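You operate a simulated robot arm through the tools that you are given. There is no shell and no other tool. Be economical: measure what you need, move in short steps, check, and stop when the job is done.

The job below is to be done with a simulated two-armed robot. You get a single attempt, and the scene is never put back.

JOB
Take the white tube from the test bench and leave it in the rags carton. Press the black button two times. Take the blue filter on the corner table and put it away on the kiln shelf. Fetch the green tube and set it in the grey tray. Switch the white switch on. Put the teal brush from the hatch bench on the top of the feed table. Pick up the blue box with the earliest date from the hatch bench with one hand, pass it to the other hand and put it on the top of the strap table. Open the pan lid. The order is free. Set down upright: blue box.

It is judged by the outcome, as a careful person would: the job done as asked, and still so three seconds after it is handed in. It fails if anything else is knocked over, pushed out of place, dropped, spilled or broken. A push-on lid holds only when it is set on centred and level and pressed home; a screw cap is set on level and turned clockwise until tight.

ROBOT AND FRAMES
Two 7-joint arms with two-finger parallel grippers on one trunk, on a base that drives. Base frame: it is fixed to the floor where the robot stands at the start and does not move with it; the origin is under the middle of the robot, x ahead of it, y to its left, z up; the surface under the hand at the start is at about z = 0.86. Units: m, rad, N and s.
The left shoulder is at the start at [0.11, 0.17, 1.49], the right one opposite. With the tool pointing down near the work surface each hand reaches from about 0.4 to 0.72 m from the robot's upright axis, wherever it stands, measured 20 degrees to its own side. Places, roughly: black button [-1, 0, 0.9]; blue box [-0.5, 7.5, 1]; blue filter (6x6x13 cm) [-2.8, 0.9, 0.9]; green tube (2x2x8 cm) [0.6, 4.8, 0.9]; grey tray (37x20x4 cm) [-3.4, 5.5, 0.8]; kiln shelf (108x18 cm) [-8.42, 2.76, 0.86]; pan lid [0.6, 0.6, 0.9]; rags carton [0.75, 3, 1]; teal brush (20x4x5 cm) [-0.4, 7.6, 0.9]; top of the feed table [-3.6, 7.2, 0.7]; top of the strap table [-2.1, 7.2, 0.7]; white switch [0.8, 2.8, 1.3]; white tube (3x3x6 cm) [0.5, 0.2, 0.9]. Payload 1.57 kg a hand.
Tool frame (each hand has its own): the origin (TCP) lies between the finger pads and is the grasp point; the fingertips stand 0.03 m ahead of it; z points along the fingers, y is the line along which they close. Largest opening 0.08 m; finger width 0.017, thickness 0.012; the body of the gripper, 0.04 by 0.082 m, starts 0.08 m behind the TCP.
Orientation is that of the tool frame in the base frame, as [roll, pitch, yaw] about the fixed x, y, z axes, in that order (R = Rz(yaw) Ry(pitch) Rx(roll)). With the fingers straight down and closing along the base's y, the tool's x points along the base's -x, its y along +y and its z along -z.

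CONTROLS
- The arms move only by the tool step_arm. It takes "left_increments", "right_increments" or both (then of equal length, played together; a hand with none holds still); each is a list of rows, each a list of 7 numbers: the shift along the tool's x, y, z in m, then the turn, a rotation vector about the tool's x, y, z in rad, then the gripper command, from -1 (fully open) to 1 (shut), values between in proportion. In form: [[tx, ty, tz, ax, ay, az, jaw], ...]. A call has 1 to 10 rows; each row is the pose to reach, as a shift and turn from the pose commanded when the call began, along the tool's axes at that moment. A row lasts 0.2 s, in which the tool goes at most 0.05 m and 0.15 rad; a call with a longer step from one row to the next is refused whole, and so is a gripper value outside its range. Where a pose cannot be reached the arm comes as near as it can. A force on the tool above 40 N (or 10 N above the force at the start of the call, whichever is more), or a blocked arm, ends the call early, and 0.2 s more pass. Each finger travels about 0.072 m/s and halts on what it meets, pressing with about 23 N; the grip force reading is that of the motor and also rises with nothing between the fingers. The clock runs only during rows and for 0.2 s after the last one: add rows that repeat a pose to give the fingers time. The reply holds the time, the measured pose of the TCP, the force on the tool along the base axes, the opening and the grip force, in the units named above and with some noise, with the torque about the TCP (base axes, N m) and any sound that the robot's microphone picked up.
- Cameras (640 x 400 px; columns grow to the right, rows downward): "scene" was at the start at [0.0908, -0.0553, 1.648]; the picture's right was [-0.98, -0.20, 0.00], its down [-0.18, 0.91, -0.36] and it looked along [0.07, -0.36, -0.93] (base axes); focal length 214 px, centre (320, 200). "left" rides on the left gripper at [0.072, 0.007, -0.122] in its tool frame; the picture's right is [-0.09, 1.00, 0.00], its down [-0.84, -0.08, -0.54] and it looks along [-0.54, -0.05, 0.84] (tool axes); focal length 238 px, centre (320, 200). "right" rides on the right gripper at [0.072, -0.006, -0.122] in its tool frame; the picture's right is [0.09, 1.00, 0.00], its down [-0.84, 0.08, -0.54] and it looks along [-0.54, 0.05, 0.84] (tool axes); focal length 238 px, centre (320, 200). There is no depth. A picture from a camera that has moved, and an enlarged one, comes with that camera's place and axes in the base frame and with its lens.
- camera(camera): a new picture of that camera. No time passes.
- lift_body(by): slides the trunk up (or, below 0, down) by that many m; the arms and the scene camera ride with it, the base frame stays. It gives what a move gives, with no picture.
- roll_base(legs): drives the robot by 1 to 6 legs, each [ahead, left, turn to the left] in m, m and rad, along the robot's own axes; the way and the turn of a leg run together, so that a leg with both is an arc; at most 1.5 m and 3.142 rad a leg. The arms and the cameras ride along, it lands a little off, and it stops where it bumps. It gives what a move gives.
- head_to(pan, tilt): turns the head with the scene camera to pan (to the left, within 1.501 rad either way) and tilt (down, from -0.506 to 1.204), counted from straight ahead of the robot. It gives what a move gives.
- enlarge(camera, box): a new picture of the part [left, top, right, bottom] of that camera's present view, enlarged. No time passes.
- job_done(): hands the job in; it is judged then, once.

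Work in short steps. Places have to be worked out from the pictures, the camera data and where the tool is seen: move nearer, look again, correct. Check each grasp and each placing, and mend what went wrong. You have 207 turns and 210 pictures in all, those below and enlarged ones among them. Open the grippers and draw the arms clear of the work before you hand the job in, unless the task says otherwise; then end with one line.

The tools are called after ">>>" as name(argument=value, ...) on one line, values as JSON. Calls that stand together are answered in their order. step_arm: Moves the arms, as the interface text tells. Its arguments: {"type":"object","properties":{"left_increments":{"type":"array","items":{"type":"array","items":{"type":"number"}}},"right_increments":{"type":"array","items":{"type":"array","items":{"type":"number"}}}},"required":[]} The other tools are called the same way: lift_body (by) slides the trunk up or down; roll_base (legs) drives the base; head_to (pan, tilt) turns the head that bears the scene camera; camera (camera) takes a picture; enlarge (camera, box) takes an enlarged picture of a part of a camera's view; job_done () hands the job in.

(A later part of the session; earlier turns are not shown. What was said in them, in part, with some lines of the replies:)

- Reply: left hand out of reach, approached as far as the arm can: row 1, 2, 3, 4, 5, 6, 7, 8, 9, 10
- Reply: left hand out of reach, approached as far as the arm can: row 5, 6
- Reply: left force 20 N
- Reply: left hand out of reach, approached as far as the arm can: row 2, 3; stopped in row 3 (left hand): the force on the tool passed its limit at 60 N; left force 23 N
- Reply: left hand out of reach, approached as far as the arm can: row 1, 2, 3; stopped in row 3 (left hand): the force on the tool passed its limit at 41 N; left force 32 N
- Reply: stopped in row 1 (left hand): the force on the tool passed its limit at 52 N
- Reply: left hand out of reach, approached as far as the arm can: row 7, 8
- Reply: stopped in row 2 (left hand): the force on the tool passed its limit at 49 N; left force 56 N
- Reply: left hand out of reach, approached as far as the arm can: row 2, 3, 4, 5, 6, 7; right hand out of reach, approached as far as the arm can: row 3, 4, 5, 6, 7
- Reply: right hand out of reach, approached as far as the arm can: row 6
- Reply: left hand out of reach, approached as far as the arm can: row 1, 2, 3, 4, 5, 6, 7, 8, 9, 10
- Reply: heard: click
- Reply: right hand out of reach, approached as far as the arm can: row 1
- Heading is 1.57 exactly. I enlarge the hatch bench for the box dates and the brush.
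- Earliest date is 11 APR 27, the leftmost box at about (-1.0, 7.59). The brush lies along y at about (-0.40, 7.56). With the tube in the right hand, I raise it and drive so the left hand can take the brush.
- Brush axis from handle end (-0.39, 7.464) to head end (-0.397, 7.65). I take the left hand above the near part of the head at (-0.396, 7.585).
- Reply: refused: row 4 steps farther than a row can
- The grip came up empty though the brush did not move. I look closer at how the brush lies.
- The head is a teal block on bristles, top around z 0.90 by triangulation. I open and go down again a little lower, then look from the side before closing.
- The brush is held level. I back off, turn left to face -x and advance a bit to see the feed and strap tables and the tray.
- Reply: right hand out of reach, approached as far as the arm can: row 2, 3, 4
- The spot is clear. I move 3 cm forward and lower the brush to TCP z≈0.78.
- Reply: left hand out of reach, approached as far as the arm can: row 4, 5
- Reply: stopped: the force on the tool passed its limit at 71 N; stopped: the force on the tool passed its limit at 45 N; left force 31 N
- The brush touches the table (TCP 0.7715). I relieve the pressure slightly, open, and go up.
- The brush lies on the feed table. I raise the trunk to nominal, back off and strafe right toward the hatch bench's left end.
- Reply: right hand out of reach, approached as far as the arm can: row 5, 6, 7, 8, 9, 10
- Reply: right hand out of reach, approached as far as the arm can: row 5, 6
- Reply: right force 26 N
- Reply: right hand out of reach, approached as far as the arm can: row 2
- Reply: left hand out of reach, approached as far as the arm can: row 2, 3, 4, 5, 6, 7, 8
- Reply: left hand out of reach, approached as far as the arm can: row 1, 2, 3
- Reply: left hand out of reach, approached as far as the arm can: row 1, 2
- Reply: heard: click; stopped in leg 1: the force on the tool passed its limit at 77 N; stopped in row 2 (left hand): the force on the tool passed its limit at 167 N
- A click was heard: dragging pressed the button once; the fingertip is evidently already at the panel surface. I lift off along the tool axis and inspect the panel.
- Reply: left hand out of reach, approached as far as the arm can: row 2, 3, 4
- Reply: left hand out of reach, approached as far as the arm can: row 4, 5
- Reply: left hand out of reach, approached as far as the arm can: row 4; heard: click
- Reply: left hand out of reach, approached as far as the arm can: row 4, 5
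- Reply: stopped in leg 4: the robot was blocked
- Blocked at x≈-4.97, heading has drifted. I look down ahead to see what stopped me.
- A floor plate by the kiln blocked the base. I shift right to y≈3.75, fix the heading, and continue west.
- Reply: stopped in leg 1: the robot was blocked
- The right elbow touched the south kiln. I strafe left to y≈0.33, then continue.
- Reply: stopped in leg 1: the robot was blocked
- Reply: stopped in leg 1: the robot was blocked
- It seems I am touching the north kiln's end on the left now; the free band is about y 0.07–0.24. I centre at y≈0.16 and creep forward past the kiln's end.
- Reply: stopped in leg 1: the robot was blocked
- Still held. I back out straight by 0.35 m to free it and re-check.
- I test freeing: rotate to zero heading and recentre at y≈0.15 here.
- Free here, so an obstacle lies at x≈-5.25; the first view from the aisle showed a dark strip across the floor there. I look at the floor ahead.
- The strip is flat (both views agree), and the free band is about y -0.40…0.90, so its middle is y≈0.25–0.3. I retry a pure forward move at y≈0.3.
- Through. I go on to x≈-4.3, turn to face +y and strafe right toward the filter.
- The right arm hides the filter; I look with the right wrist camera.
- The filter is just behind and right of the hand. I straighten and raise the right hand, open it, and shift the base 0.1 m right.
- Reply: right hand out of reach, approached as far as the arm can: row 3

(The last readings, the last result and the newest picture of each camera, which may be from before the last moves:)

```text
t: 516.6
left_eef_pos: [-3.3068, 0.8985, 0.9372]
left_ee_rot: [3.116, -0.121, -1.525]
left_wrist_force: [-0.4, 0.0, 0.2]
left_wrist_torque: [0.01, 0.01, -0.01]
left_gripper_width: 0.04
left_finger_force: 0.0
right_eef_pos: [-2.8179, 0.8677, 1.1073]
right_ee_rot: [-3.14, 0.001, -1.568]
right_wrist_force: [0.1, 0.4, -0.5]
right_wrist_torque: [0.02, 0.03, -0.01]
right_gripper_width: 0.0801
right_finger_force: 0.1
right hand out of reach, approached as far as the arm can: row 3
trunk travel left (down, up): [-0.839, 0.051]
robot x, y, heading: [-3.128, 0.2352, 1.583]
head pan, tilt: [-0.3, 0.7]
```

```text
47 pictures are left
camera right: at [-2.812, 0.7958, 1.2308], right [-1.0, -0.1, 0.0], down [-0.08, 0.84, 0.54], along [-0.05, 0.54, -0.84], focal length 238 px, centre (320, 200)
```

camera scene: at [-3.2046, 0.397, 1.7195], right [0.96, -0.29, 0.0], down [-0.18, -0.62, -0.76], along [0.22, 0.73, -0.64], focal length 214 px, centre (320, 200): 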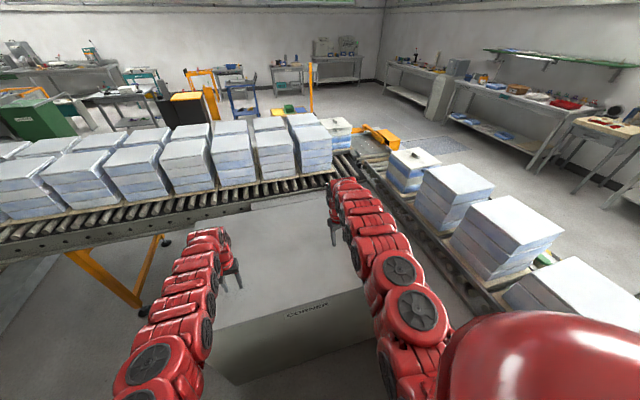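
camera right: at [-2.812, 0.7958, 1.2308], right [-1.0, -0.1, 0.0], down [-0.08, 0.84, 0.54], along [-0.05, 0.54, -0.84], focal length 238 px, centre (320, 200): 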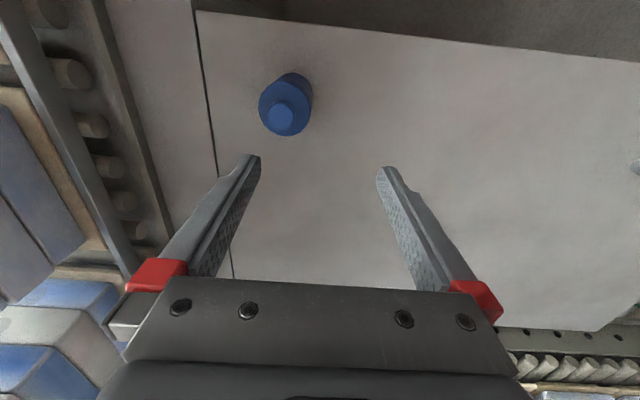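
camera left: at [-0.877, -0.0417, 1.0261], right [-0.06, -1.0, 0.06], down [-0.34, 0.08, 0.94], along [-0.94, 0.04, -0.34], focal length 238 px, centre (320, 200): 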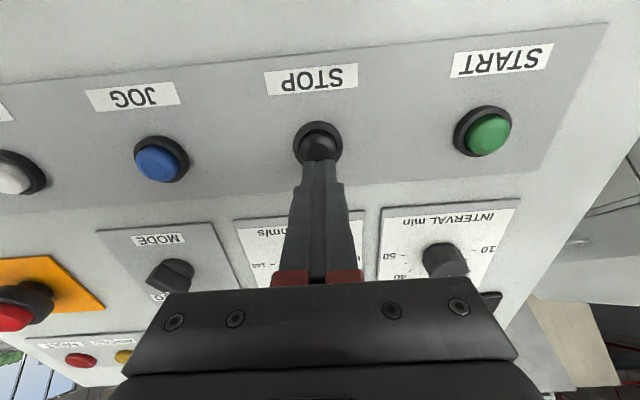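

The filter is a blue cartridge standing at about (-2.778, 0.856). I centre over it at z≈1.06 and check.

>>> step_arm(right_increments=[[0.004, -0.014, 0.015, 0, 0, 0, -1], [0.008, -0.028, 0.03, 0, 0, 0, -1], [0.012, -0.04, 0.045, 0, 0, 0, -1], [0.012, -0.04, 0.045, 0, 0, 0, -1]])

>>> camera(camera="right")

```text
t: 517.6
left_eef_pos: [-3.3073, 0.8971, 0.9406]
left_ee_rot: [3.115, -0.119, -1.523]
left_wrist_force: [0.6, 0.5, 0.1]
left_wrist_torque: [0.0, -0.02, 0.03]
left_gripper_width: 0.04
left_finger_force: 0.0
right_eef_pos: [-2.7774, 0.8561, 1.0671]
right_ee_rot: [-3.137, 0.006, -1.57]
right_wrist_force: [-0.6, 0.9, 0.5]
right_wrist_torque: [-0.03, -0.01, 0.04]
right_gripper_width: 0.08
right_finger_force: 0.1
trunk travel left (down, up): [-0.839, 0.051]
robot x, y, heading: [-3.1269, 0.2379, 1.584]
head pan, tilt: [-0.3, 0.7]
```

```text
46 pictures are left
camera right: at [-2.7723, 0.784, 1.1886], right [-1.0, -0.09, -0.01], down [-0.08, 0.83, 0.55], along [-0.05, 0.55, -0.84], focal length 238 px, centre (320, 200)
```

right: 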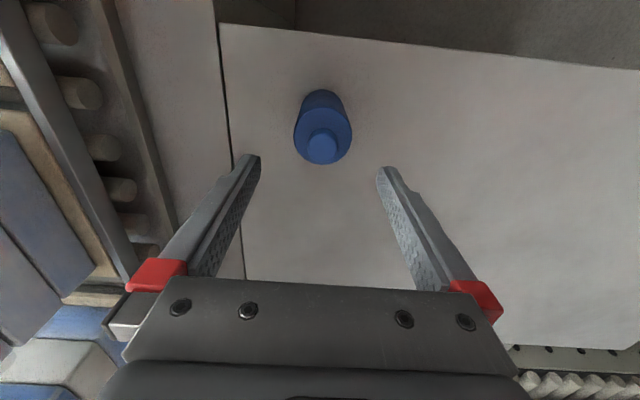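

Centred. I lower to z≈0.942 and close.

>>> step_arm(right_increments=[[0, 0.002, 0.04, 0, 0, 0, -1], [0, 0.002, 0.08, 0, 0, 0, -1], [0, 0.002, 0.11, 0, 0, 0, -1], [0, 0.002, 0.125, 0, 0, 0, -1], [0, 0.002, 0.125, 0, 0, 0, 1], [0, 0.002, 0.125, 0, 0, 0, 1], [0, 0.002, 0.125, 0, 0, 0, 1], [0, 0.002, 0.11, 0, 0, 0, 1], [0, 0.002, 0.08, 0, 0, 0, 1], [0, 0.002, 0.04, 0, 0, 0, 1]])

>>> camera(camera="right")

```text
t: 519.8
left_eef_pos: [-3.3074, 0.8973, 0.9402]
left_ee_rot: [3.115, -0.118, -1.525]
left_wrist_force: [0.0, -1.0, 0.8]
left_wrist_torque: [0.0, -0.01, 0.0]
left_gripper_width: 0.0401
left_finger_force: 0.2
right_eef_pos: [-2.7798, 0.8569, 1.0249]
right_ee_rot: [-3.135, 0.009, -1.568]
right_wrist_force: [-0.8, 0.6, -0.6]
right_wrist_torque: [0.02, 0.01, 0.01]
right_gripper_width: 0.0533
right_finger_force: 22.5
trunk travel left (down, up): [-0.839, 0.051]
robot x, y, heading: [-3.1321, 0.2349, 1.58]
head pan, tilt: [-0.3, 0.7]
```

```text
45 pictures are left
camera right: at [-2.7739, 0.7841, 1.1466], right [-1.0, -0.1, -0.01], down [-0.08, 0.83, 0.55], along [-0.05, 0.55, -0.84], focal length 238 px, centre (320, 200)
```

right: 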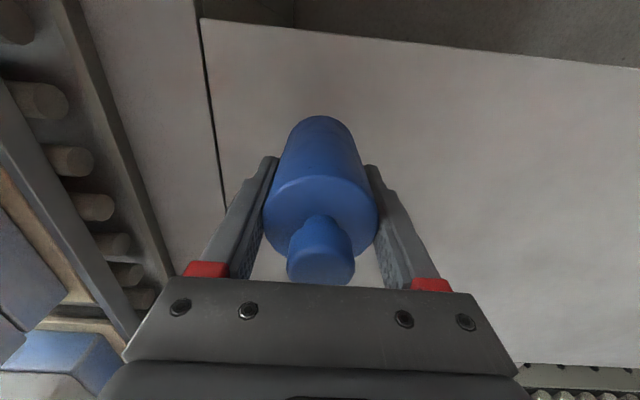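

Filter held (5.3 cm). I strafe back left, turn to face west, and re-centre in the passage.

>>> roll_base(legs=[[0, 1.12, 0], [0, 0, 1.56], [0.1, 0, 0]])

```text
t: 530.2
left_eef_pos: [-5.0216, 0.0605, 0.9391]
left_ee_rot: [3.116, -0.12, 0.032]
left_wrist_force: [-0.1, -0.8, 1.0]
left_wrist_torque: [0.03, 0.02, 0.0]
left_gripper_width: 0.0401
left_finger_force: 0.1
right_eef_pos: [-4.9751, 0.5884, 1.0245]
right_ee_rot: [-3.137, 0.007, -0.01]
right_wrist_force: [0.1, 0.3, -1.3]
right_wrist_torque: [-0.02, -0.02, 0.0]
right_gripper_width: 0.0532
right_finger_force: 23.9
trunk travel left (down, up): [-0.839, 0.051]
robot x, y, heading: [-4.3626, 0.2314, 3.137]
head pan, tilt: [-0.3, 0.7]
```

Heading is good. I shift to y≈0.30 and drive west.

>>> roll_base(legs=[[0, -0.07, 0], [1.5, 0, 0], [1.5, 0, 0], [1.5, 0, 0], [1.5, 0, 0]])

```text
t: 535.1
left_eef_pos: [-5.8177, 0.1484, 0.9397]
left_ee_rot: [3.118, -0.141, 0.016]
left_wrist_force: [-0.4, 0.3, 0.2]
left_wrist_torque: [-0.01, -0.05, 0.0]
left_gripper_width: 0.0398
left_finger_force: 0.0
right_eef_pos: [-5.8173, 0.6504, 1.0017]
right_ee_rot: [3.115, -0.006, 0.014]
right_wrist_force: [-0.2, -0.3, -1.5]
right_wrist_torque: [0.03, -0.05, 0.02]
right_gripper_width: 0.0531
right_finger_force: 22.6
trunk travel left (down, up): [-0.839, 0.051]
robot x, y, heading: [-5.1893, 0.3099, 3.122]
head pan, tilt: [-0.3, 0.7]
stopped in leg 2: the robot was blocked; the commanded pose is now the measured one
```

The right arm was too far out and touched the north kiln corner. I back off a little, bring the right hand inward, recentre and retry.

>>> roll_base(legs=[[-0.2, 0, 0]])

>>> step_arm(right_increments=[[-0.01, 0.035, -0.01, 0, 0, 0, 1], [-0.02, 0.07, -0.02, 0, 0, 0, 1], [-0.03, 0.105, -0.02, 0, 0, 0, 1], [-0.04, 0.14, -0.02, 0, 0, 0, 1], [-0.04, 0.17, -0.02, 0, 0, 0, 1]])

>>> roll_base(legs=[[0, 0.05, 0.02], [0.4, 0, 0], [0.5, 0, 0]])

```text
t: 535.9
left_eef_pos: [-5.8118, 0.1508, 0.9258]
left_ee_rot: [3.118, -0.172, 0.02]
left_wrist_force: [-0.8, -0.3, -0.6]
left_wrist_torque: [-0.01, -0.07, 0.02]
left_gripper_width: 0.04
left_finger_force: 0.2
right_eef_pos: [-5.8333, 0.6211, 0.9717]
right_ee_rot: [3.059, -0.034, 0.04]
right_wrist_force: [-0.4, 0.2, -2.2]
right_wrist_torque: [0.01, -0.01, 0.01]
right_gripper_width: 0.0528
right_finger_force: 22.3
trunk travel left (down, up): [-0.839, 0.051]
robot x, y, heading: [-5.1839, 0.3097, 3.119]
head pan, tilt: [-0.3, 0.7]
stopped in leg 1: the robot was blocked; the commanded pose is now the measured one
```

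```text
t: 536.2
left_eef_pos: [-5.8095, 0.149, 0.9351]
left_ee_rot: [3.122, -0.156, 0.019]
left_wrist_force: [1.2, 0.1, 0.9]
left_wrist_torque: [0.02, 0.01, -0.02]
left_gripper_width: 0.0401
left_finger_force: 0.1
right_eef_pos: [-5.8307, 0.6073, 0.9813]
right_ee_rot: [3.096, -0.037, 0.08]
right_wrist_force: [-0.6, -0.7, -1.6]
right_wrist_torque: [0.04, 0.0, 0.0]
right_gripper_width: 0.053
right_finger_force: 22.7
trunk travel left (down, up): [-0.839, 0.051]
robot x, y, heading: [-5.1882, 0.3112, 3.12]
head pan, tilt: [-0.3, 0.7]
stopped in row 1 (left hand): the arm was blocked; the commanded pose is now the measured one
```

```text
t: 536.9
left_eef_pos: [-5.814, 0.1441, 0.9383]
left_ee_rot: [3.124, -0.141, 0.023]
left_wrist_force: [-0.8, 1.0, -0.2]
left_wrist_torque: [-0.03, 0.01, 0.02]
left_gripper_width: 0.0399
left_finger_force: 0.0
right_eef_pos: [-5.8332, 0.5931, 0.9757]
right_ee_rot: [3.101, -0.036, 0.108]
right_wrist_force: [-0.3, -0.4, -1.6]
right_wrist_torque: [-0.03, 0.01, -0.03]
right_gripper_width: 0.0533
right_finger_force: 22.7
trunk travel left (down, up): [-0.839, 0.051]
robot x, y, heading: [-5.1857, 0.3037, 3.125]
head pan, tilt: [-0.3, 0.7]
stopped in leg 1: the robot was blocked; the commanded pose is now the measured one
```

Something still touches the left arm. I look at both sides.

>>> head_to(pan=0.9, tilt=0.7)

>>> camera(camera="scene")

>>> head_to(pan=-0.9, tilt=0.7)

>>> camera(camera="scene")

```text
t: 538.3
left_eef_pos: [-5.8099, 0.1432, 0.9343]
left_ee_rot: [3.125, -0.143, 0.023]
left_wrist_force: [-0.1, -0.1, 0.5]
left_wrist_torque: [-0.02, 0.01, 0.01]
left_gripper_width: 0.0401
left_finger_force: 0.0
right_eef_pos: [-5.8306, 0.5894, 0.9761]
right_ee_rot: [3.104, -0.042, 0.108]
right_wrist_force: [-0.4, 0.0, -1.7]
right_wrist_torque: [0.02, 0.01, 0.03]
right_gripper_width: 0.0534
right_finger_force: 22.8
trunk travel left (down, up): [-0.839, 0.051]
robot x, y, heading: [-5.185, 0.3045, 3.125]
head pan, tilt: [0.901, 0.7]
```

```text
44 pictures are left
camera scene: at [-5.2931, 0.2385, 1.7245], right [-0.77, 0.64, 0.01], down [0.4, 0.5, -0.77], along [-0.5, -0.59, -0.64], focal length 214 px, centre (320, 200)
```

scene: 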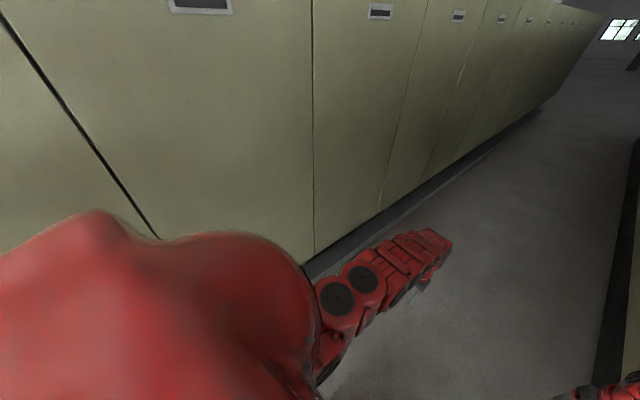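

```text
t: 540.1
left_eef_pos: [-5.8108, 0.1441, 0.9343]
left_ee_rot: [3.124, -0.143, 0.023]
left_wrist_force: [0.0, 0.0, 1.1]
left_wrist_torque: [-0.02, 0.0, -0.01]
left_gripper_width: 0.0398
left_finger_force: 0.1
right_eef_pos: [-5.8312, 0.5909, 0.9747]
right_ee_rot: [3.103, -0.042, 0.108]
right_wrist_force: [0.2, -0.2, -0.9]
right_wrist_torque: [0.03, 0.0, 0.0]
right_gripper_width: 0.0532
right_finger_force: 23.0
trunk travel left (down, up): [-0.839, 0.051]
robot x, y, heading: [-5.1839, 0.3011, 3.122]
head pan, tilt: [-0.901, 0.7]
```

```text
43 pictures are left
camera scene: at [-5.291, 0.3716, 1.7245], right [0.79, 0.61, -0.01], down [0.38, -0.51, -0.77], along [-0.48, 0.61, -0.64], focal length 214 px, centre (320, 200)
```

scene: 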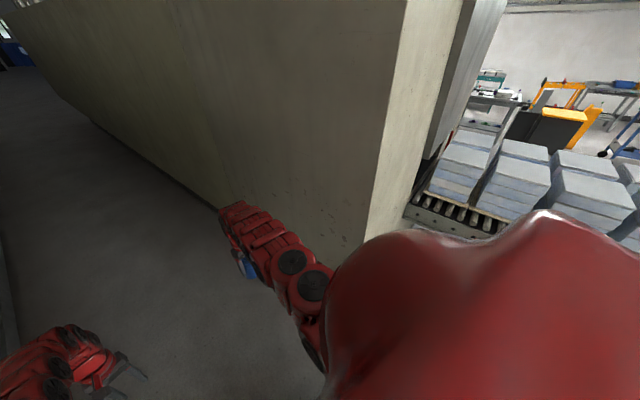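

The right elbow sits at the north kiln's corner. I strafe left (south) away from it in a pure sideways move.

>>> roll_base(legs=[[0, 0.1, 0]])

>>> roll_base(legs=[[-0.25, 0, 0]])

```text
t: 540.8
left_eef_pos: [-5.8061, 0.1386, 0.9221]
left_ee_rot: [3.124, -0.174, 0.022]
left_wrist_force: [-0.7, 0.7, -0.5]
left_wrist_torque: [-0.01, -0.01, 0.04]
left_gripper_width: 0.0402
left_finger_force: 0.1
right_eef_pos: [-5.8253, 0.5799, 0.9603]
right_ee_rot: [3.099, -0.074, 0.112]
right_wrist_force: [-0.6, 0.6, -1.3]
right_wrist_torque: [0.03, -0.03, -0.02]
right_gripper_width: 0.0532
right_finger_force: 23.0
trunk travel left (down, up): [-0.839, 0.051]
robot x, y, heading: [-5.1864, 0.3011, 3.124]
head pan, tilt: [-0.901, 0.7]
stopped in leg 1: the robot was blocked; the commanded pose is now the measured one
```

```text
t: 542.7
left_eef_pos: [-5.577, 0.1333, 0.9129]
left_ee_rot: [3.124, -0.178, 0.027]
left_wrist_force: [0.2, -0.7, -0.1]
left_wrist_torque: [0.01, -0.02, 0.02]
left_gripper_width: 0.0399
left_finger_force: 0.1
right_eef_pos: [-5.5992, 0.5758, 0.9515]
right_ee_rot: [3.098, -0.075, 0.111]
right_wrist_force: [-0.3, -0.6, -0.8]
right_wrist_torque: [0.0, 0.02, 0.02]
right_gripper_width: 0.0535
right_finger_force: 23.5
trunk travel left (down, up): [-0.839, 0.051]
robot x, y, heading: [-4.9348, 0.2946, 3.131]
head pan, tilt: [-0.901, 0.7]
```

Freed. I bring both hands forward and inward (straightening them) so the elbows are narrower, then recentre at y≈0.2.

>>> step_arm(left_increments=[[-0.015, 0, -0.02, 0, -0.05, 0, 0], [-0.03, 0, -0.04, 0, -0.1, 0, 0], [-0.045, 0, -0.06, 0, -0.15, 0, 0], [-0.06, 0, -0.08, 0, -0.178, 0, 0]], right_increments=[[-0.016, 0.03, -0.02, 0.01, -0.02, 0.03, 1], [-0.032, 0.06, -0.04, 0.02, -0.04, 0.06, 1], [-0.048, 0.09, -0.06, 0.03, -0.06, 0.09, 1], [-0.063, 0.114, -0.08, 0.043, -0.075, 0.11, 1]])

>>> roll_base(legs=[[0, 0.09, 0.01], [0.3, 0, 0], [0.4, 0, 0], [0.4, 0, 0]])

```text
t: 543.7
left_eef_pos: [-5.6375, 0.1312, 0.9843]
left_ee_rot: [3.125, 0.0, 0.021]
left_wrist_force: [0.0, 0.4, -0.6]
left_wrist_torque: [-0.03, -0.03, 0.0]
left_gripper_width: 0.0399
left_finger_force: 0.0
left hand out of reach, approached as far as the arm can: row 4
right_eef_pos: [-5.6538, 0.457, 1.0321]
right_ee_rot: [-3.138, 0.001, 0.001]
right_wrist_force: [-0.2, -0.1, -0.7]
right_wrist_torque: [0.02, -0.04, 0.01]
right_gripper_width: 0.0532
right_finger_force: 23.2
trunk travel left (down, up): [-0.839, 0.051]
robot x, y, heading: [-4.9388, 0.2964, 3.128]
head pan, tilt: [-0.901, 0.7]
```

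```text
t: 550.5
left_eef_pos: [-6.7256, 0.0401, 0.9851]
left_ee_rot: [3.124, 0.002, 0.035]
left_wrist_force: [-0.7, -1.1, -0.4]
left_wrist_torque: [0.01, 0.02, 0.05]
left_gripper_width: 0.0398
left_finger_force: 0.1
right_eef_pos: [-6.7455, 0.3659, 1.0331]
right_ee_rot: [3.141, 0.001, 0.014]
right_wrist_force: [0.0, 0.1, -0.7]
right_wrist_torque: [0.04, -0.02, 0.02]
right_gripper_width: 0.0533
right_finger_force: 23.2
trunk travel left (down, up): [-0.839, 0.051]
robot x, y, heading: [-6.0263, 0.2103, 3.139]
head pan, tilt: [-0.901, 0.7]
```

Past the narrow point. I drive on west out of the passage.

>>> roll_base(legs=[[1.5, -0.03, 0], [1.5, 0, 0], [1.5, 0, 0], [1.5, 0, 0], [1.5, 0, 0]])

```text
refused: leg 1 is longer than a leg can be; nothing moved
```

The sideways part made leg 1 too long; resend.

>>> roll_base(legs=[[1.4, -0.03, 0], [1.5, 0, 0], [1.5, 0, 0], [1.5, 0, 0], [1.5, 0, 0], [0.25, 0, 0]])

```text
t: 587.1
left_eef_pos: [-14.3764, -0.0616, 0.9843]
left_ee_rot: [3.124, 0.002, 0.078]
left_wrist_force: [-1.2, 0.0, 0.4]
left_wrist_torque: [0.02, 0.0, 0.01]
left_gripper_width: 0.04
left_finger_force: 0.1
right_eef_pos: [-14.4101, 0.2624, 1.0318]
right_ee_rot: [-3.141, 0.001, 0.058]
right_wrist_force: [0.4, -0.4, -1.3]
right_wrist_torque: [0.01, 0.02, -0.04]
right_gripper_width: 0.0535
right_finger_force: 22.8
trunk travel left (down, up): [-0.839, 0.051]
robot x, y, heading: [-13.6851, 0.1397, -3.096]
head pan, tilt: [-0.901, 0.7]
```

Out of the passage. I turn north, drive to the walkway, turn east and head for the shelf.

>>> roll_base(legs=[[0, 0, -1.616], [1.2, 0, 0], [1.2, 0, 0], [1.17, 0, 0], [0, 0, -1.571]])

>>> head_to(pan=-0.2, tilt=0.3)

>>> camera(camera="scene")

```text
t: 612.3
left_eef_pos: [-12.8299, 3.8405, 0.9852]
left_ee_rot: [3.125, 0.002, 3.104]
left_wrist_force: [0.0, 0.3, 0.0]
left_wrist_torque: [-0.01, -0.02, 0.01]
left_gripper_width: 0.0403
left_finger_force: 0.1
right_eef_pos: [-12.8337, 3.5128, 1.0314]
right_ee_rot: [-3.138, 0.0, 3.083]
right_wrist_force: [0.9, 0.6, -1.1]
right_wrist_torque: [-0.03, 0.03, -0.03]
right_gripper_width: 0.0534
right_finger_force: 23.0
trunk travel left (down, up): [-0.839, 0.051]
robot x, y, heading: [-13.5422, 3.7192, -0.074]
head pan, tilt: [-0.901, 0.7]
```

```text
t: 613.3
left_eef_pos: [-12.8299, 3.8407, 0.9844]
left_ee_rot: [3.125, 0.002, 3.104]
left_wrist_force: [-0.4, -0.1, 0.0]
left_wrist_torque: [-0.01, 0.0, 0.0]
left_gripper_width: 0.04
left_finger_force: 0.0
right_eef_pos: [-12.8329, 3.5133, 1.0315]
right_ee_rot: [-3.14, 0.001, 3.082]
right_wrist_force: [0.1, -0.4, -0.7]
right_wrist_torque: [-0.04, -0.01, 0.0]
right_gripper_width: 0.0534
right_finger_force: 23.1
trunk travel left (down, up): [-0.839, 0.051]
robot x, y, heading: [-13.5391, 3.7239, -0.073]
head pan, tilt: [-0.201, 0.3]
```

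```text
42 pictures are left
camera scene: at [-13.37, 3.688, 1.7556], right [-0.27, -0.96, 0.0], down [-0.29, 0.08, -0.95], along [0.92, -0.26, -0.3], focal length 214 px, centre (320, 200)
```

scene: 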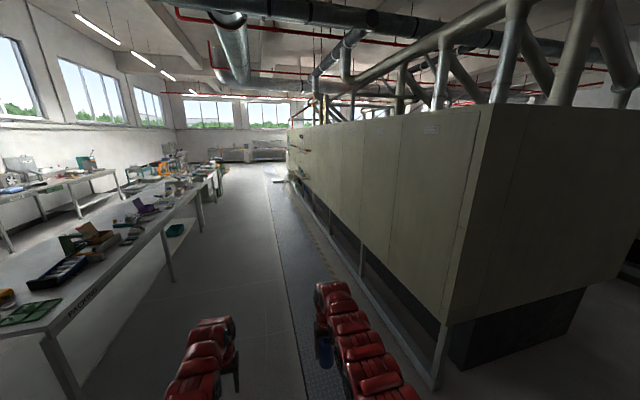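

I drive east 5.1 m and turn to face the kiln shelf.

>>> roll_base(legs=[[1.4, 0, 0.073], [1.4, 0, 0], [1.4, 0, 0], [0.85, 0, 0], [0, 0, -1.571]])

>>> head_to(pan=0.0, tilt=0.6)

>>> camera(camera="scene")

```text
t: 641.6
left_eef_pos: [-8.2958, 2.8877, 0.9848]
left_ee_rot: [3.124, 0.002, 1.569]
left_wrist_force: [0.4, 0.7, 0.4]
left_wrist_torque: [0.01, -0.03, 0.02]
left_gripper_width: 0.0403
left_finger_force: 0.0
right_eef_pos: [-8.6236, 2.879, 1.031]
right_ee_rot: [-3.14, -0.001, 1.548]
right_wrist_force: [0.5, -0.2, -0.8]
right_wrist_torque: [0.0, 0.02, -0.01]
right_gripper_width: 0.0535
right_finger_force: 22.8
trunk travel left (down, up): [-0.839, 0.051]
robot x, y, heading: [-8.4435, 3.5915, -1.609]
head pan, tilt: [-0.201, 0.3]
```

```text
t: 642.4
left_eef_pos: [-8.2962, 2.8871, 0.9851]
left_ee_rot: [3.125, 0.002, 1.568]
left_wrist_force: [0.8, 0.1, 0.7]
left_wrist_torque: [-0.04, -0.01, -0.04]
left_gripper_width: 0.0398
left_finger_force: 0.0
right_eef_pos: [-8.6233, 2.8777, 1.033]
right_ee_rot: [-3.139, 0.0, 1.55]
right_wrist_force: [0.2, 0.6, -1.8]
right_wrist_torque: [0.02, 0.03, -0.01]
right_gripper_width: 0.0531
right_finger_force: 23.3
trunk travel left (down, up): [-0.839, 0.051]
robot x, y, heading: [-8.4415, 3.5943, -1.609]
head pan, tilt: [0.0, 0.6]
```

```text
41 pictures are left
camera scene: at [-8.4495, 3.4228, 1.7282], right [-1.0, 0.04, 0.0], down [0.02, 0.56, -0.83], along [-0.03, -0.82, -0.56], focal length 214 px, centre (320, 200)
```

scene: 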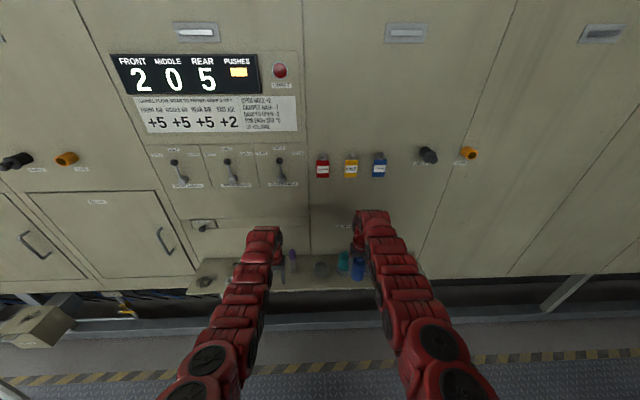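

The shelf is right below the hands. I enlarge to find a free spot.

>>> enlarge(camera="scene", box=[170, 215, 450, 315])

>>> camera(camera="right")

>>> camera(camera="left")

```text
2.29 times, centred on (310, 265) of scene
camera zoom: at [-8.4495, 3.4228, 1.7282], right [-1.0, 0.04, 0.0], down [0.02, 0.56, -0.83], along [-0.03, -0.82, -0.56], focal length 490 px, centre (343, 51)
```

zoom: 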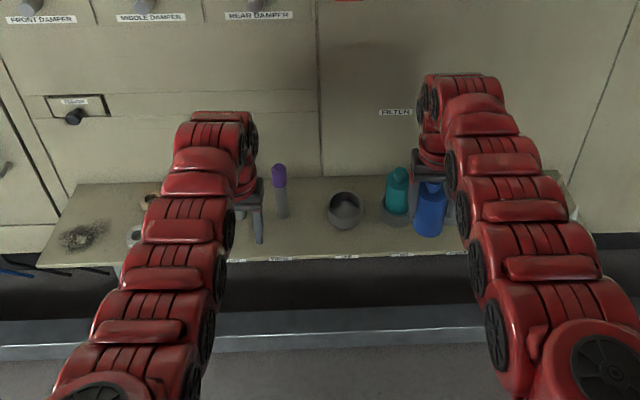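

```text
39 pictures are left
camera right: at [-8.6284, 2.9519, 1.1545], right [1.0, 0.07, 0.0], down [0.06, -0.84, 0.54], along [0.04, -0.54, -0.84], focal length 238 px, centre (320, 200)
```

right: 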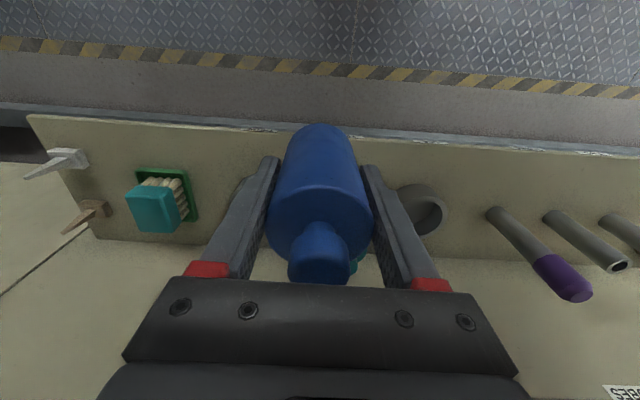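

```text
38 pictures are left
camera left: at [-8.2916, 2.9589, 1.1073], right [1.0, -0.09, 0.02], down [-0.09, -0.84, 0.54], along [-0.04, -0.54, -0.84], focal length 238 px, centre (320, 200)
```

left: 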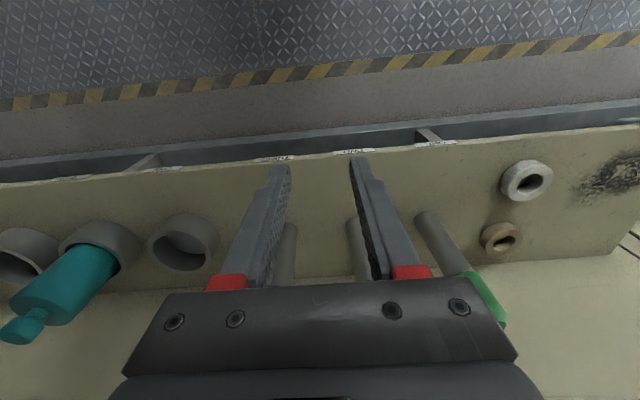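

The shelf has holder cups and small labels on its front edge; I enlarge to read them.

>>> enlarge(camera="scene", box=[270, 290, 430, 345])

>>> enlarge(camera="scene", box=[270, 240, 400, 340])

>>> enlarge(camera="left", box=[0, 120, 240, 300])

```text
4.00 times, centred on (350, 318) of scene
camera zoom: at [-8.4495, 3.4228, 1.7282], right [-1.0, 0.04, 0.0], down [0.02, 0.56, -0.83], along [-0.03, -0.82, -0.56], focal length 858 px, centre (200, -270)
```

zoom: 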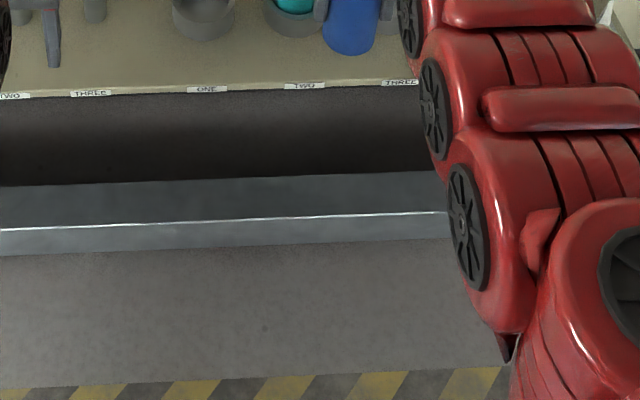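

```text
4.00 times, centred on (335, 290) of scene
camera zoom: at [-8.4495, 3.4228, 1.7282], right [-1.0, 0.04, 0.0], down [0.02, 0.56, -0.83], along [-0.03, -0.82, -0.56], focal length 858 px, centre (260, -160)
```

zoom: 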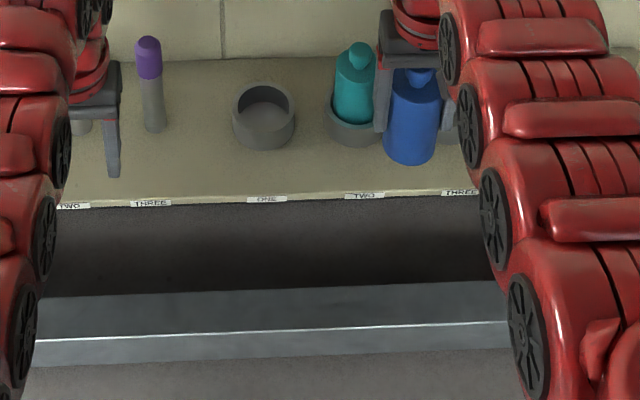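

```text
2.22 times, centred on (120, 210) of left
camera zoom: at [-8.2916, 2.9589, 1.1073], right [1.0, -0.09, 0.02], down [-0.09, -0.84, 0.54], along [-0.04, -0.54, -0.84], focal length 530 px, centre (764, 178)
```

zoom: 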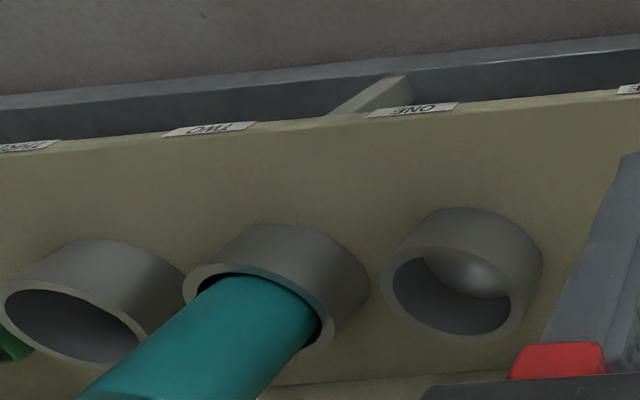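

Cups ONE (free), TWO (teal filter), THREE. Cup ONE's rim centre triangulates to (-8.477, 2.768, 0.899). I raise both hands to clear the shelf items, then shift the base nearer.

>>> step_arm(left_increments=[[0.01, 0, -0.04, 0, 0, 0, 0], [0.02, 0, -0.08, 0, 0, 0, 0], [0.02, 0, -0.12, 0, 0, 0, 0]], right_increments=[[0, 0, -0.03, 0, 0, 0, 1], [0, 0, -0.06, 0, 0, 0, 1], [0, 0, -0.08, 0, 0, 0.0, 1]])

>>> roll_base(legs=[[0.06, 0.14, 0.038]])

>>> camera(camera="right")

```text
t: 643.2
left_eef_pos: [-8.2966, 2.9087, 1.1067]
left_ee_rot: [3.126, 0.003, 1.569]
left_wrist_force: [1.3, 0.8, 0.6]
left_wrist_torque: [0.01, 0.02, 0.01]
left_gripper_width: 0.0397
left_finger_force: 0.2
right_eef_pos: [-8.6211, 2.8795, 1.1128]
right_ee_rot: [-3.138, 0.001, 1.55]
right_wrist_force: [0.4, 0.7, -1.7]
right_wrist_torque: [0.0, 0.05, -0.02]
right_gripper_width: 0.0533
right_finger_force: 23.2
trunk travel left (down, up): [-0.839, 0.051]
robot x, y, heading: [-8.4426, 3.5973, -1.605]
head pan, tilt: [0.0, 0.6]
```

```text
t: 644.6
left_eef_pos: [-8.1306, 2.8516, 1.1059]
left_ee_rot: [3.123, 0.001, 1.606]
left_wrist_force: [-0.6, -0.2, 0.1]
left_wrist_torque: [0.02, -0.04, -0.03]
left_gripper_width: 0.04
left_finger_force: 0.1
right_eef_pos: [-8.4544, 2.8101, 1.1128]
right_ee_rot: [-3.139, 0.001, 1.585]
right_wrist_force: [-0.4, -0.4, -0.4]
right_wrist_torque: [-0.01, -0.02, 0.0]
right_gripper_width: 0.0532
right_finger_force: 22.8
trunk travel left (down, up): [-0.839, 0.051]
robot x, y, heading: [-8.2996, 3.5309, -1.568]
head pan, tilt: [0.0, 0.6]
```

```text
34 pictures are left
camera right: at [-8.4619, 2.8822, 1.2342], right [0.99, 0.11, 0.0], down [0.09, -0.83, 0.54], along [0.06, -0.54, -0.84], focal length 238 px, centre (320, 200)
```

right: 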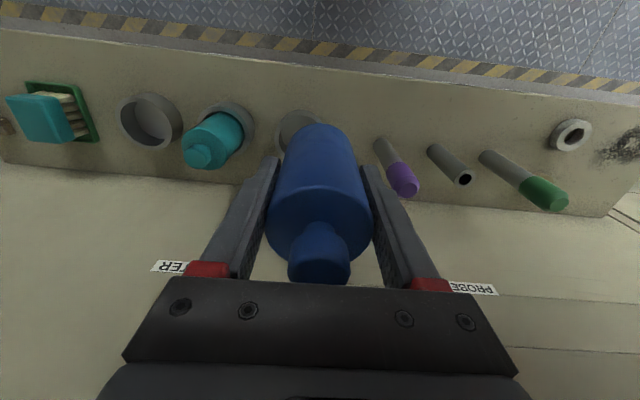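

I drive 8 cm nearer so the reach is comfortable, align over cup ONE and lower partway.

>>> roll_base(legs=[[0.08, 0, 0]])

>>> camera(camera="right")

```text
t: 645.7
left_eef_pos: [-8.1287, 2.7725, 1.108]
left_ee_rot: [3.124, 0.003, 1.607]
left_wrist_force: [-0.8, -0.3, -0.3]
left_wrist_torque: [-0.01, -0.01, 0.0]
left_gripper_width: 0.0399
left_finger_force: 0.1
right_eef_pos: [-8.4529, 2.732, 1.1126]
right_ee_rot: [-3.14, 0.004, 1.583]
right_wrist_force: [-1.2, 0.4, -1.6]
right_wrist_torque: [-0.01, -0.02, 0.01]
right_gripper_width: 0.0532
right_finger_force: 22.6
trunk travel left (down, up): [-0.839, 0.051]
robot x, y, heading: [-8.2976, 3.4462, -1.574]
head pan, tilt: [0.0, 0.6]
```

```text
33 pictures are left
camera right: at [-8.4613, 2.8038, 1.2353], right [0.99, 0.11, 0.0], down [0.09, -0.83, 0.54], along [0.06, -0.54, -0.84], focal length 238 px, centre (320, 200)
```

right: 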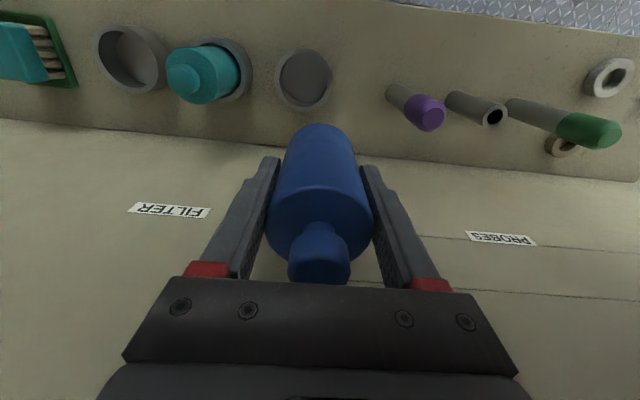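

Rim centre now measured at (-8.4755, 2.766). I align the filter over it and lower to TCP z≈1.0.

>>> step_arm(right_increments=[[0.019, -0.011, 0, 0, 0, 0, 1], [0.0373, -0.022, 0, 0, 0, 0, 1], [0.0373, -0.022, 0.04, 0, 0, 0, 1], [0.0373, -0.022, 0.08, 0, 0, 0, 1], [0.0373, -0.022, 0.11, 0, 0, 0, 1], [0.0373, -0.022, 0.11, 0, 0, 0, 1]])

>>> camera(camera="right")

>>> enlarge(camera="scene", box=[300, 240, 420, 330])

```text
t: 647.1
left_eef_pos: [-8.1296, 2.7693, 1.1057]
left_ee_rot: [3.126, 0.0, 1.607]
left_wrist_force: [0.2, -1.0, 0.4]
left_wrist_torque: [-0.02, -0.03, 0.02]
left_gripper_width: 0.04
left_finger_force: 0.0
right_eef_pos: [-8.476, 2.7653, 1.0011]
right_ee_rot: [-3.137, 0.0, 1.585]
right_wrist_force: [0.5, -0.3, -0.7]
right_wrist_torque: [0.02, -0.05, 0.0]
right_gripper_width: 0.0532
right_finger_force: 22.9
trunk travel left (down, up): [-0.839, 0.051]
robot x, y, heading: [-8.2946, 3.4476, -1.575]
head pan, tilt: [0.0, 0.6]
```

```text
32 pictures are left
camera right: at [-8.4841, 2.8376, 1.1229], right [0.99, 0.11, 0.0], down [0.09, -0.84, 0.54], along [0.05, -0.54, -0.84], focal length 238 px, centre (320, 200)
```

right: 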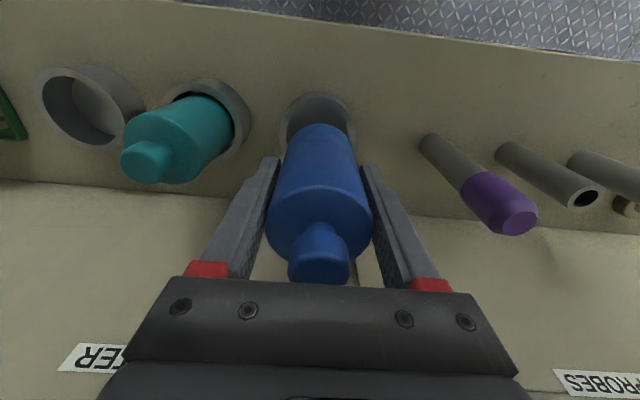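

```text
4.44 times, centred on (360, 285) of scene
camera zoom: at [-8.2991, 3.2788, 1.7281], right [-1.0, 0.0, 0.0], down [0.0, 0.57, -0.82], along [0.0, -0.82, -0.57], focal length 953 px, centre (142, -178)
```

zoom: 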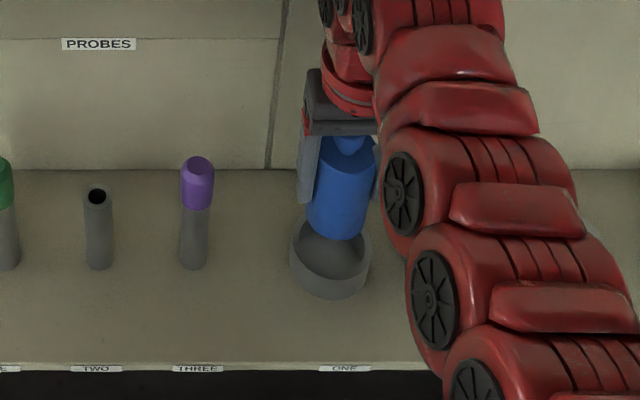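

Nearly aligned; scene view suggests about 4 mm toward +y. I adjust and lower to just above the rim for a final check.

>>> step_arm(right_increments=[[0.004, 0.001, 0.005, 0, 0, 0, 1], [0.004, 0.001, 0.013, 0, 0, 0, 1], [0.004, 0.001, 0.013, 0, 0, 0, 1]])

>>> enlarge(camera="scene", box=[340, 255, 400, 315])

>>> enlarge(camera="right", box=[240, 70, 400, 230])

```text
t: 647.9
left_eef_pos: [-8.1286, 2.7708, 1.1075]
left_ee_rot: [3.125, 0.001, 1.605]
left_wrist_force: [0.0, -0.4, -0.6]
left_wrist_torque: [-0.02, 0.0, 0.01]
left_gripper_width: 0.0399
left_finger_force: 0.1
right_eef_pos: [-8.475, 2.7707, 0.9885]
right_ee_rot: [-3.14, 0.0, 1.585]
right_wrist_force: [0.2, 0.4, -0.6]
right_wrist_torque: [0.0, 0.0, 0.0]
right_gripper_width: 0.0532
right_finger_force: 22.9
trunk travel left (down, up): [-0.839, 0.051]
robot x, y, heading: [-8.2981, 3.4479, -1.576]
head pan, tilt: [0.0, 0.6]
```

```text
6.67 times, centred on (370, 285) of scene
camera zoom: at [-8.2998, 3.2798, 1.7282], right [-1.0, 0.0, 0.0], down [0.0, 0.57, -0.82], along [0.0, -0.82, -0.57], focal length 1430 px, centre (-13, -367)
```

zoom: 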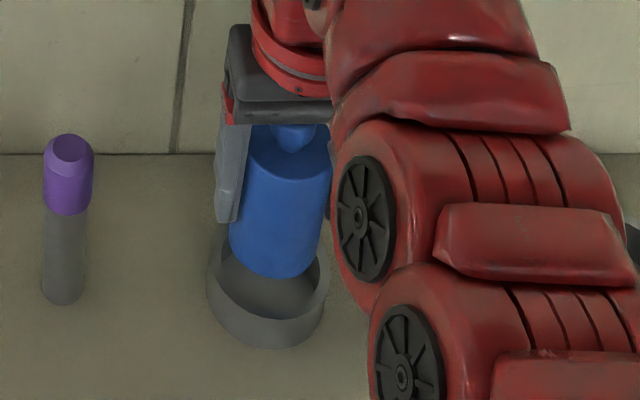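

```text
2.50 times, centred on (320, 150) of right
camera zoom: at [-8.4831, 2.8424, 1.1107], right [0.99, 0.11, 0.0], down [0.09, -0.84, 0.54], along [0.06, -0.54, -0.84], focal length 596 px, centre (320, 325)
```

zoom: 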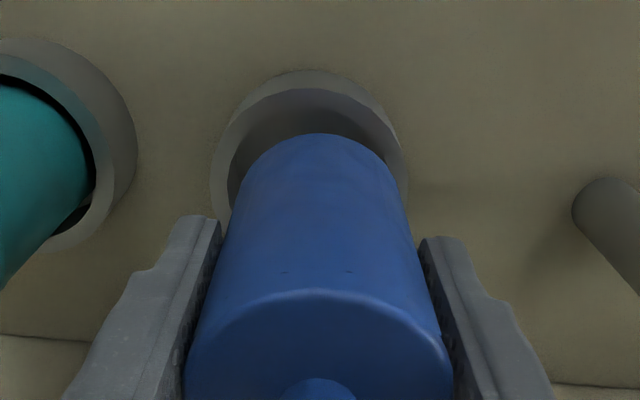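

Well aligned within a couple of millimetres. I lower gently into the cup, watching the force.

>>> step_arm(right_increments=[[0.001, 0, 0.006, 0, 0, 0, 1], [0.001, 0, 0.012, 0, 0, 0, 1], [0.001, 0, 0.018, 0, 0, 0, 1]])

>>> enlarge(camera="scene", box=[340, 255, 400, 315])

```text
t: 648.7
left_eef_pos: [-8.1304, 2.7708, 1.1066]
left_ee_rot: [3.124, 0.002, 1.605]
left_wrist_force: [-1.1, -0.2, 0.4]
left_wrist_torque: [-0.03, 0.0, 0.01]
left_gripper_width: 0.0398
left_finger_force: 0.1
right_eef_pos: [-8.4757, 2.7713, 0.9716]
right_ee_rot: [-3.139, 0.002, 1.585]
right_wrist_force: [-0.4, 0.5, -1.7]
right_wrist_torque: [0.09, 0.0, -0.03]
right_gripper_width: 0.0531
right_finger_force: 23.2
trunk travel left (down, up): [-0.839, 0.051]
robot x, y, heading: [-8.3008, 3.4469, -1.571]
head pan, tilt: [0.0, 0.6]
```

```text
6.67 times, centred on (370, 285) of scene
camera zoom: at [-8.2995, 3.2794, 1.7282], right [-1.0, 0.0, 0.0], down [0.0, 0.57, -0.82], along [0.0, -0.82, -0.57], focal length 1430 px, centre (-13, -367)
```

zoom: 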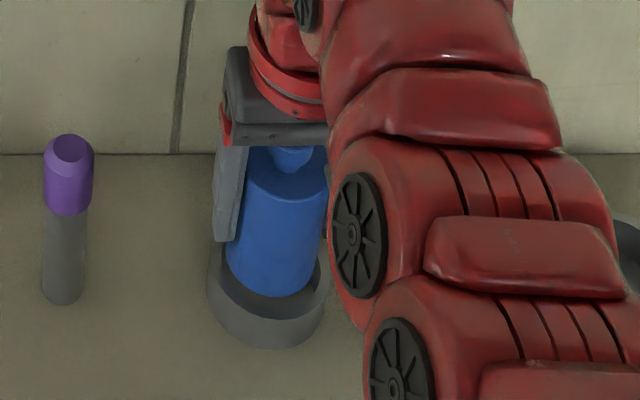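

No resistance so far. I continue down in small steps.

>>> step_arm(right_increments=[[0, 0, 0.005, 0, 0, 0, 1], [-0.001, 0, 0.01, 0, 0, 0, 1], [-0.001, 0, 0.015, 0, 0, 0, 1]])

>>> enlarge(camera="scene", box=[340, 255, 400, 315])

```text
t: 649.5
left_eef_pos: [-8.1305, 2.7705, 1.1057]
left_ee_rot: [3.125, 0.003, 1.606]
left_wrist_force: [0.8, -0.2, 0.2]
left_wrist_torque: [-0.01, -0.02, -0.03]
left_gripper_width: 0.0401
left_finger_force: 0.1
right_eef_pos: [-8.4769, 2.7706, 0.9558]
right_ee_rot: [-3.141, 0.005, 1.586]
right_wrist_force: [-1.8, -2.1, 1.7]
right_wrist_torque: [-0.11, 0.06, -0.04]
right_gripper_width: 0.0531
right_finger_force: 22.9
trunk travel left (down, up): [-0.839, 0.051]
robot x, y, heading: [-8.2988, 3.4449, -1.574]
head pan, tilt: [0.0, 0.6]
```

```text
6.67 times, centred on (370, 285) of scene
camera zoom: at [-8.2999, 3.2797, 1.7283], right [-1.0, 0.0, 0.0], down [0.0, 0.57, -0.82], along [0.0, -0.82, -0.57], focal length 1430 px, centre (-13, -367)
```

zoom: 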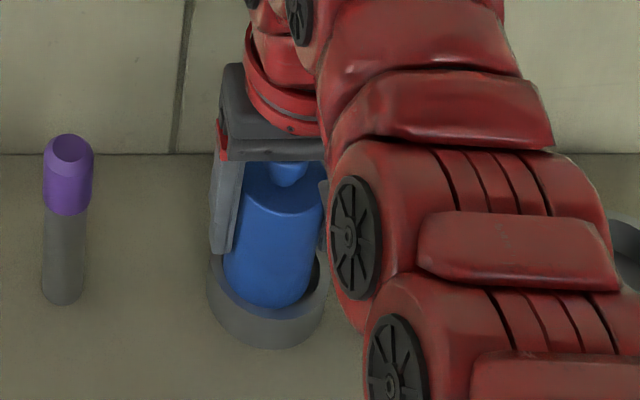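

The filter is entering the cup, with light side contact; I give way slightly and continue down.

>>> step_arm(right_increments=[[-0.0015, -0.0015, 0.005, 0, 0, 0, 1], [-0.0015, -0.0015, 0.01, 0, 0, 0, 1], [-0.0015, -0.0015, 0.013, 0, 0, 0, 1]])

```text
t: 650.3
left_eef_pos: [-8.1306, 2.7702, 1.1046]
left_ee_rot: [3.124, 0.001, 1.607]
left_wrist_force: [0.3, 0.7, 0.0]
left_wrist_torque: [-0.04, -0.01, 0.0]
left_gripper_width: 0.0398
left_finger_force: 0.0
right_eef_pos: [-8.4746, 2.7681, 0.9418]
right_ee_rot: [-3.141, 0.001, 1.583]
right_wrist_force: [0.3, 0.6, -1.3]
right_wrist_torque: [0.0, 0.0, 0.0]
right_gripper_width: 0.0533
right_finger_force: 23.0
trunk travel left (down, up): [-0.839, 0.051]
robot x, y, heading: [-8.2996, 3.4514, -1.573]
head pan, tilt: [0.0, 0.6]
```

Free and deeper. A bit further until it rests.

>>> step_arm(right_increments=[[0, 0, 0.004, 0, 0, 0, 1], [0, 0, 0.008, 0, 0, 0, 1], [0, 0, 0.011, 0, 0, 0, 1]])

>>> enlarge(camera="scene", box=[340, 255, 400, 315])

```text
t: 651.1
left_eef_pos: [-8.1298, 2.7705, 1.1058]
left_ee_rot: [3.124, 0.001, 1.607]
left_wrist_force: [0.3, 0.1, 0.2]
left_wrist_torque: [-0.03, 0.0, 0.03]
left_gripper_width: 0.0399
left_finger_force: 0.0
right_eef_pos: [-8.4763, 2.768, 0.9314]
right_ee_rot: [-3.139, 0.003, 1.584]
right_wrist_force: [-0.1, -0.8, -1.1]
right_wrist_torque: [0.02, 0.01, 0.02]
right_gripper_width: 0.0532
right_finger_force: 22.9
trunk travel left (down, up): [-0.839, 0.051]
robot x, y, heading: [-8.2988, 3.4499, -1.575]
head pan, tilt: [0.0, 0.6]
```

```text
6.67 times, centred on (370, 285) of scene
camera zoom: at [-8.2996, 3.2796, 1.7282], right [-1.0, 0.0, 0.0], down [0.0, 0.57, -0.82], along [0.0, -0.82, -0.57], focal length 1430 px, centre (-13, -367)
```

zoom: 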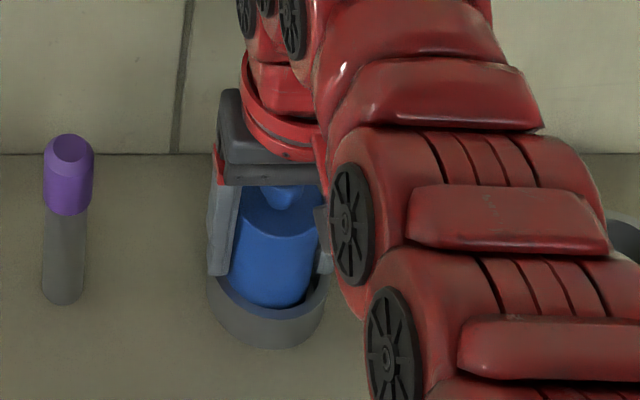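

Still no bottom contact; a few millimetres more.

>>> step_arm(right_increments=[[0, 0, 0.003, 0, 0, 0, 1], [0, 0, 0.006, 0, 0, 0, 1]])

```text
t: 651.7
left_eef_pos: [-8.1299, 2.772, 1.1072]
left_ee_rot: [3.126, 0.003, 1.605]
left_wrist_force: [-0.7, -0.6, 0.2]
left_wrist_torque: [0.02, 0.03, 0.04]
left_gripper_width: 0.0399
left_finger_force: 0.0
right_eef_pos: [-8.4756, 2.7691, 0.9289]
right_ee_rot: [-3.138, 0.007, 1.585]
right_wrist_force: [0.7, 2.7, 17.1]
right_wrist_torque: [-0.27, -0.14, 0.0]
right_gripper_width: 0.0533
right_finger_force: 23.3
trunk travel left (down, up): [-0.839, 0.051]
robot x, y, heading: [-8.2974, 3.4518, -1.574]
head pan, tilt: [0.0, 0.6]
```

It rests on the cup floor (17 N). I release and rise.

>>> step_arm(right_increments=[[0, 0, -0.003, 0, 0, 0, 0.0], [0, 0, -0.003, 0, 0, 0, -0.7], [0, 0, -0.003, 0, 0, 0, -0.7], [0, 0, -0.003, 0, 0, 0, -0.7], [0, 0, -0.04, 0, 0, 0, -0.7], [0, 0, -0.08, 0, 0, 0, -0.7], [0, 0, -0.12, 0, 0, 0, -0.7], [0, 0, -0.16, 0, 0, 0, -0.7]])

>>> camera(camera="right")

```text
t: 653.5
left_eef_pos: [-8.1297, 2.7709, 1.1067]
left_ee_rot: [3.122, 0.001, 1.608]
left_wrist_force: [-0.3, -0.2, -0.6]
left_wrist_torque: [-0.02, -0.03, 0.03]
left_gripper_width: 0.04
left_finger_force: 0.0
right_eef_pos: [-8.4753, 2.7685, 1.0866]
right_ee_rot: [-3.139, 0.002, 1.586]
right_wrist_force: [-0.1, 1.1, 0.3]
right_wrist_torque: [-0.04, 0.0, 0.02]
right_gripper_width: 0.0679
right_finger_force: 0.1
trunk travel left (down, up): [-0.839, 0.051]
robot x, y, heading: [-8.2986, 3.4478, -1.57]
head pan, tilt: [0.0, 0.6]
```

```text
25 pictures are left
camera right: at [-8.4836, 2.8411, 1.2091], right [0.99, 0.11, 0.0], down [0.09, -0.83, 0.54], along [0.06, -0.54, -0.84], focal length 238 px, centre (320, 200)
```

right: 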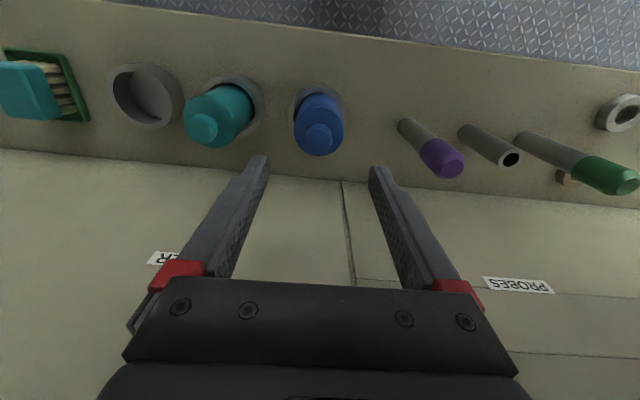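

The filter stands in cup ONE on the kiln shelf. I back away from the shelf and open both grippers.

>>> roll_base(legs=[[-0.3, 0, 0]])

>>> step_arm(left_increments=[[0, 0, 0, 0, 0, 0, -1], [0, 0, 0, 0, 0, 0, -1], [0, 0, 0, 0, 0, 0, -1]], right_increments=[[0, 0, 0, 0, 0, 0, -1], [0, 0, 0, 0, 0, 0, -1], [0, 0, 0, 0, 0, 0, -1]])

>>> camera(camera="scene")

```text
t: 655.5
left_eef_pos: [-8.1296, 3.065, 1.1048]
left_ee_rot: [3.124, 0.0, 1.605]
left_wrist_force: [-0.5, 0.2, 0.0]
left_wrist_torque: [-0.01, 0.02, 0.0]
left_gripper_width: 0.0402
left_finger_force: 0.0
right_eef_pos: [-8.4766, 3.0632, 1.0858]
right_ee_rot: [-3.138, 0.001, 1.582]
right_wrist_force: [-0.3, -1.0, 0.0]
right_wrist_torque: [0.01, -0.04, 0.02]
right_gripper_width: 0.068
right_finger_force: 0.2
trunk travel left (down, up): [-0.839, 0.051]
robot x, y, heading: [-8.2968, 3.7478, -1.577]
head pan, tilt: [0.0, 0.6]
```

```text
t: 656.3
left_eef_pos: [-8.1299, 3.0663, 1.1056]
left_ee_rot: [3.125, 0.001, 1.606]
left_wrist_force: [0.4, 0.1, 0.4]
left_wrist_torque: [0.0, 0.03, 0.06]
left_gripper_width: 0.08
left_finger_force: 0.0
right_eef_pos: [-8.4766, 3.0643, 1.0864]
right_ee_rot: [-3.141, 0.001, 1.584]
right_wrist_force: [-0.7, -0.6, 1.1]
right_wrist_torque: [-0.02, 0.02, -0.01]
right_gripper_width: 0.08
right_finger_force: 0.1
trunk travel left (down, up): [-0.839, 0.051]
robot x, y, heading: [-8.2968, 3.7461, -1.573]
head pan, tilt: [0.0, 0.6]
```

```text
24 pictures are left
camera scene: at [-8.299, 3.5763, 1.7283], right [-1.0, 0.0, 0.0], down [0.0, 0.56, -0.83], along [0.0, -0.83, -0.56], focal length 214 px, centre (320, 200)
```

scene: 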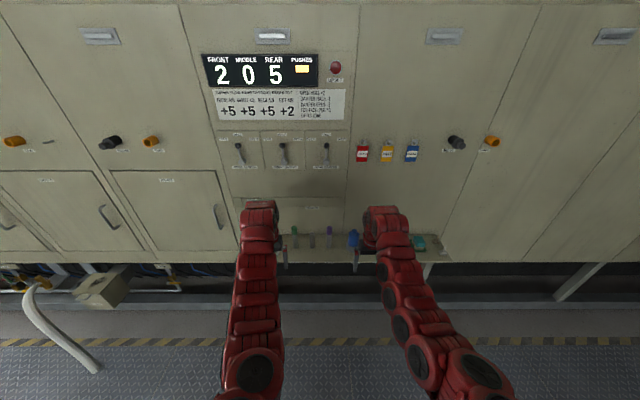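

Everything is in place and both hands are open and clear; I hand the job in.

>>> job_done()

```text
The job is handed in.
```

All eight tasks are done and the job is handed in. One of the two presses of the black button was accidental: the fingers dragged across it as the robot backed off, and I counted it because it clicked just like the deliberate one.
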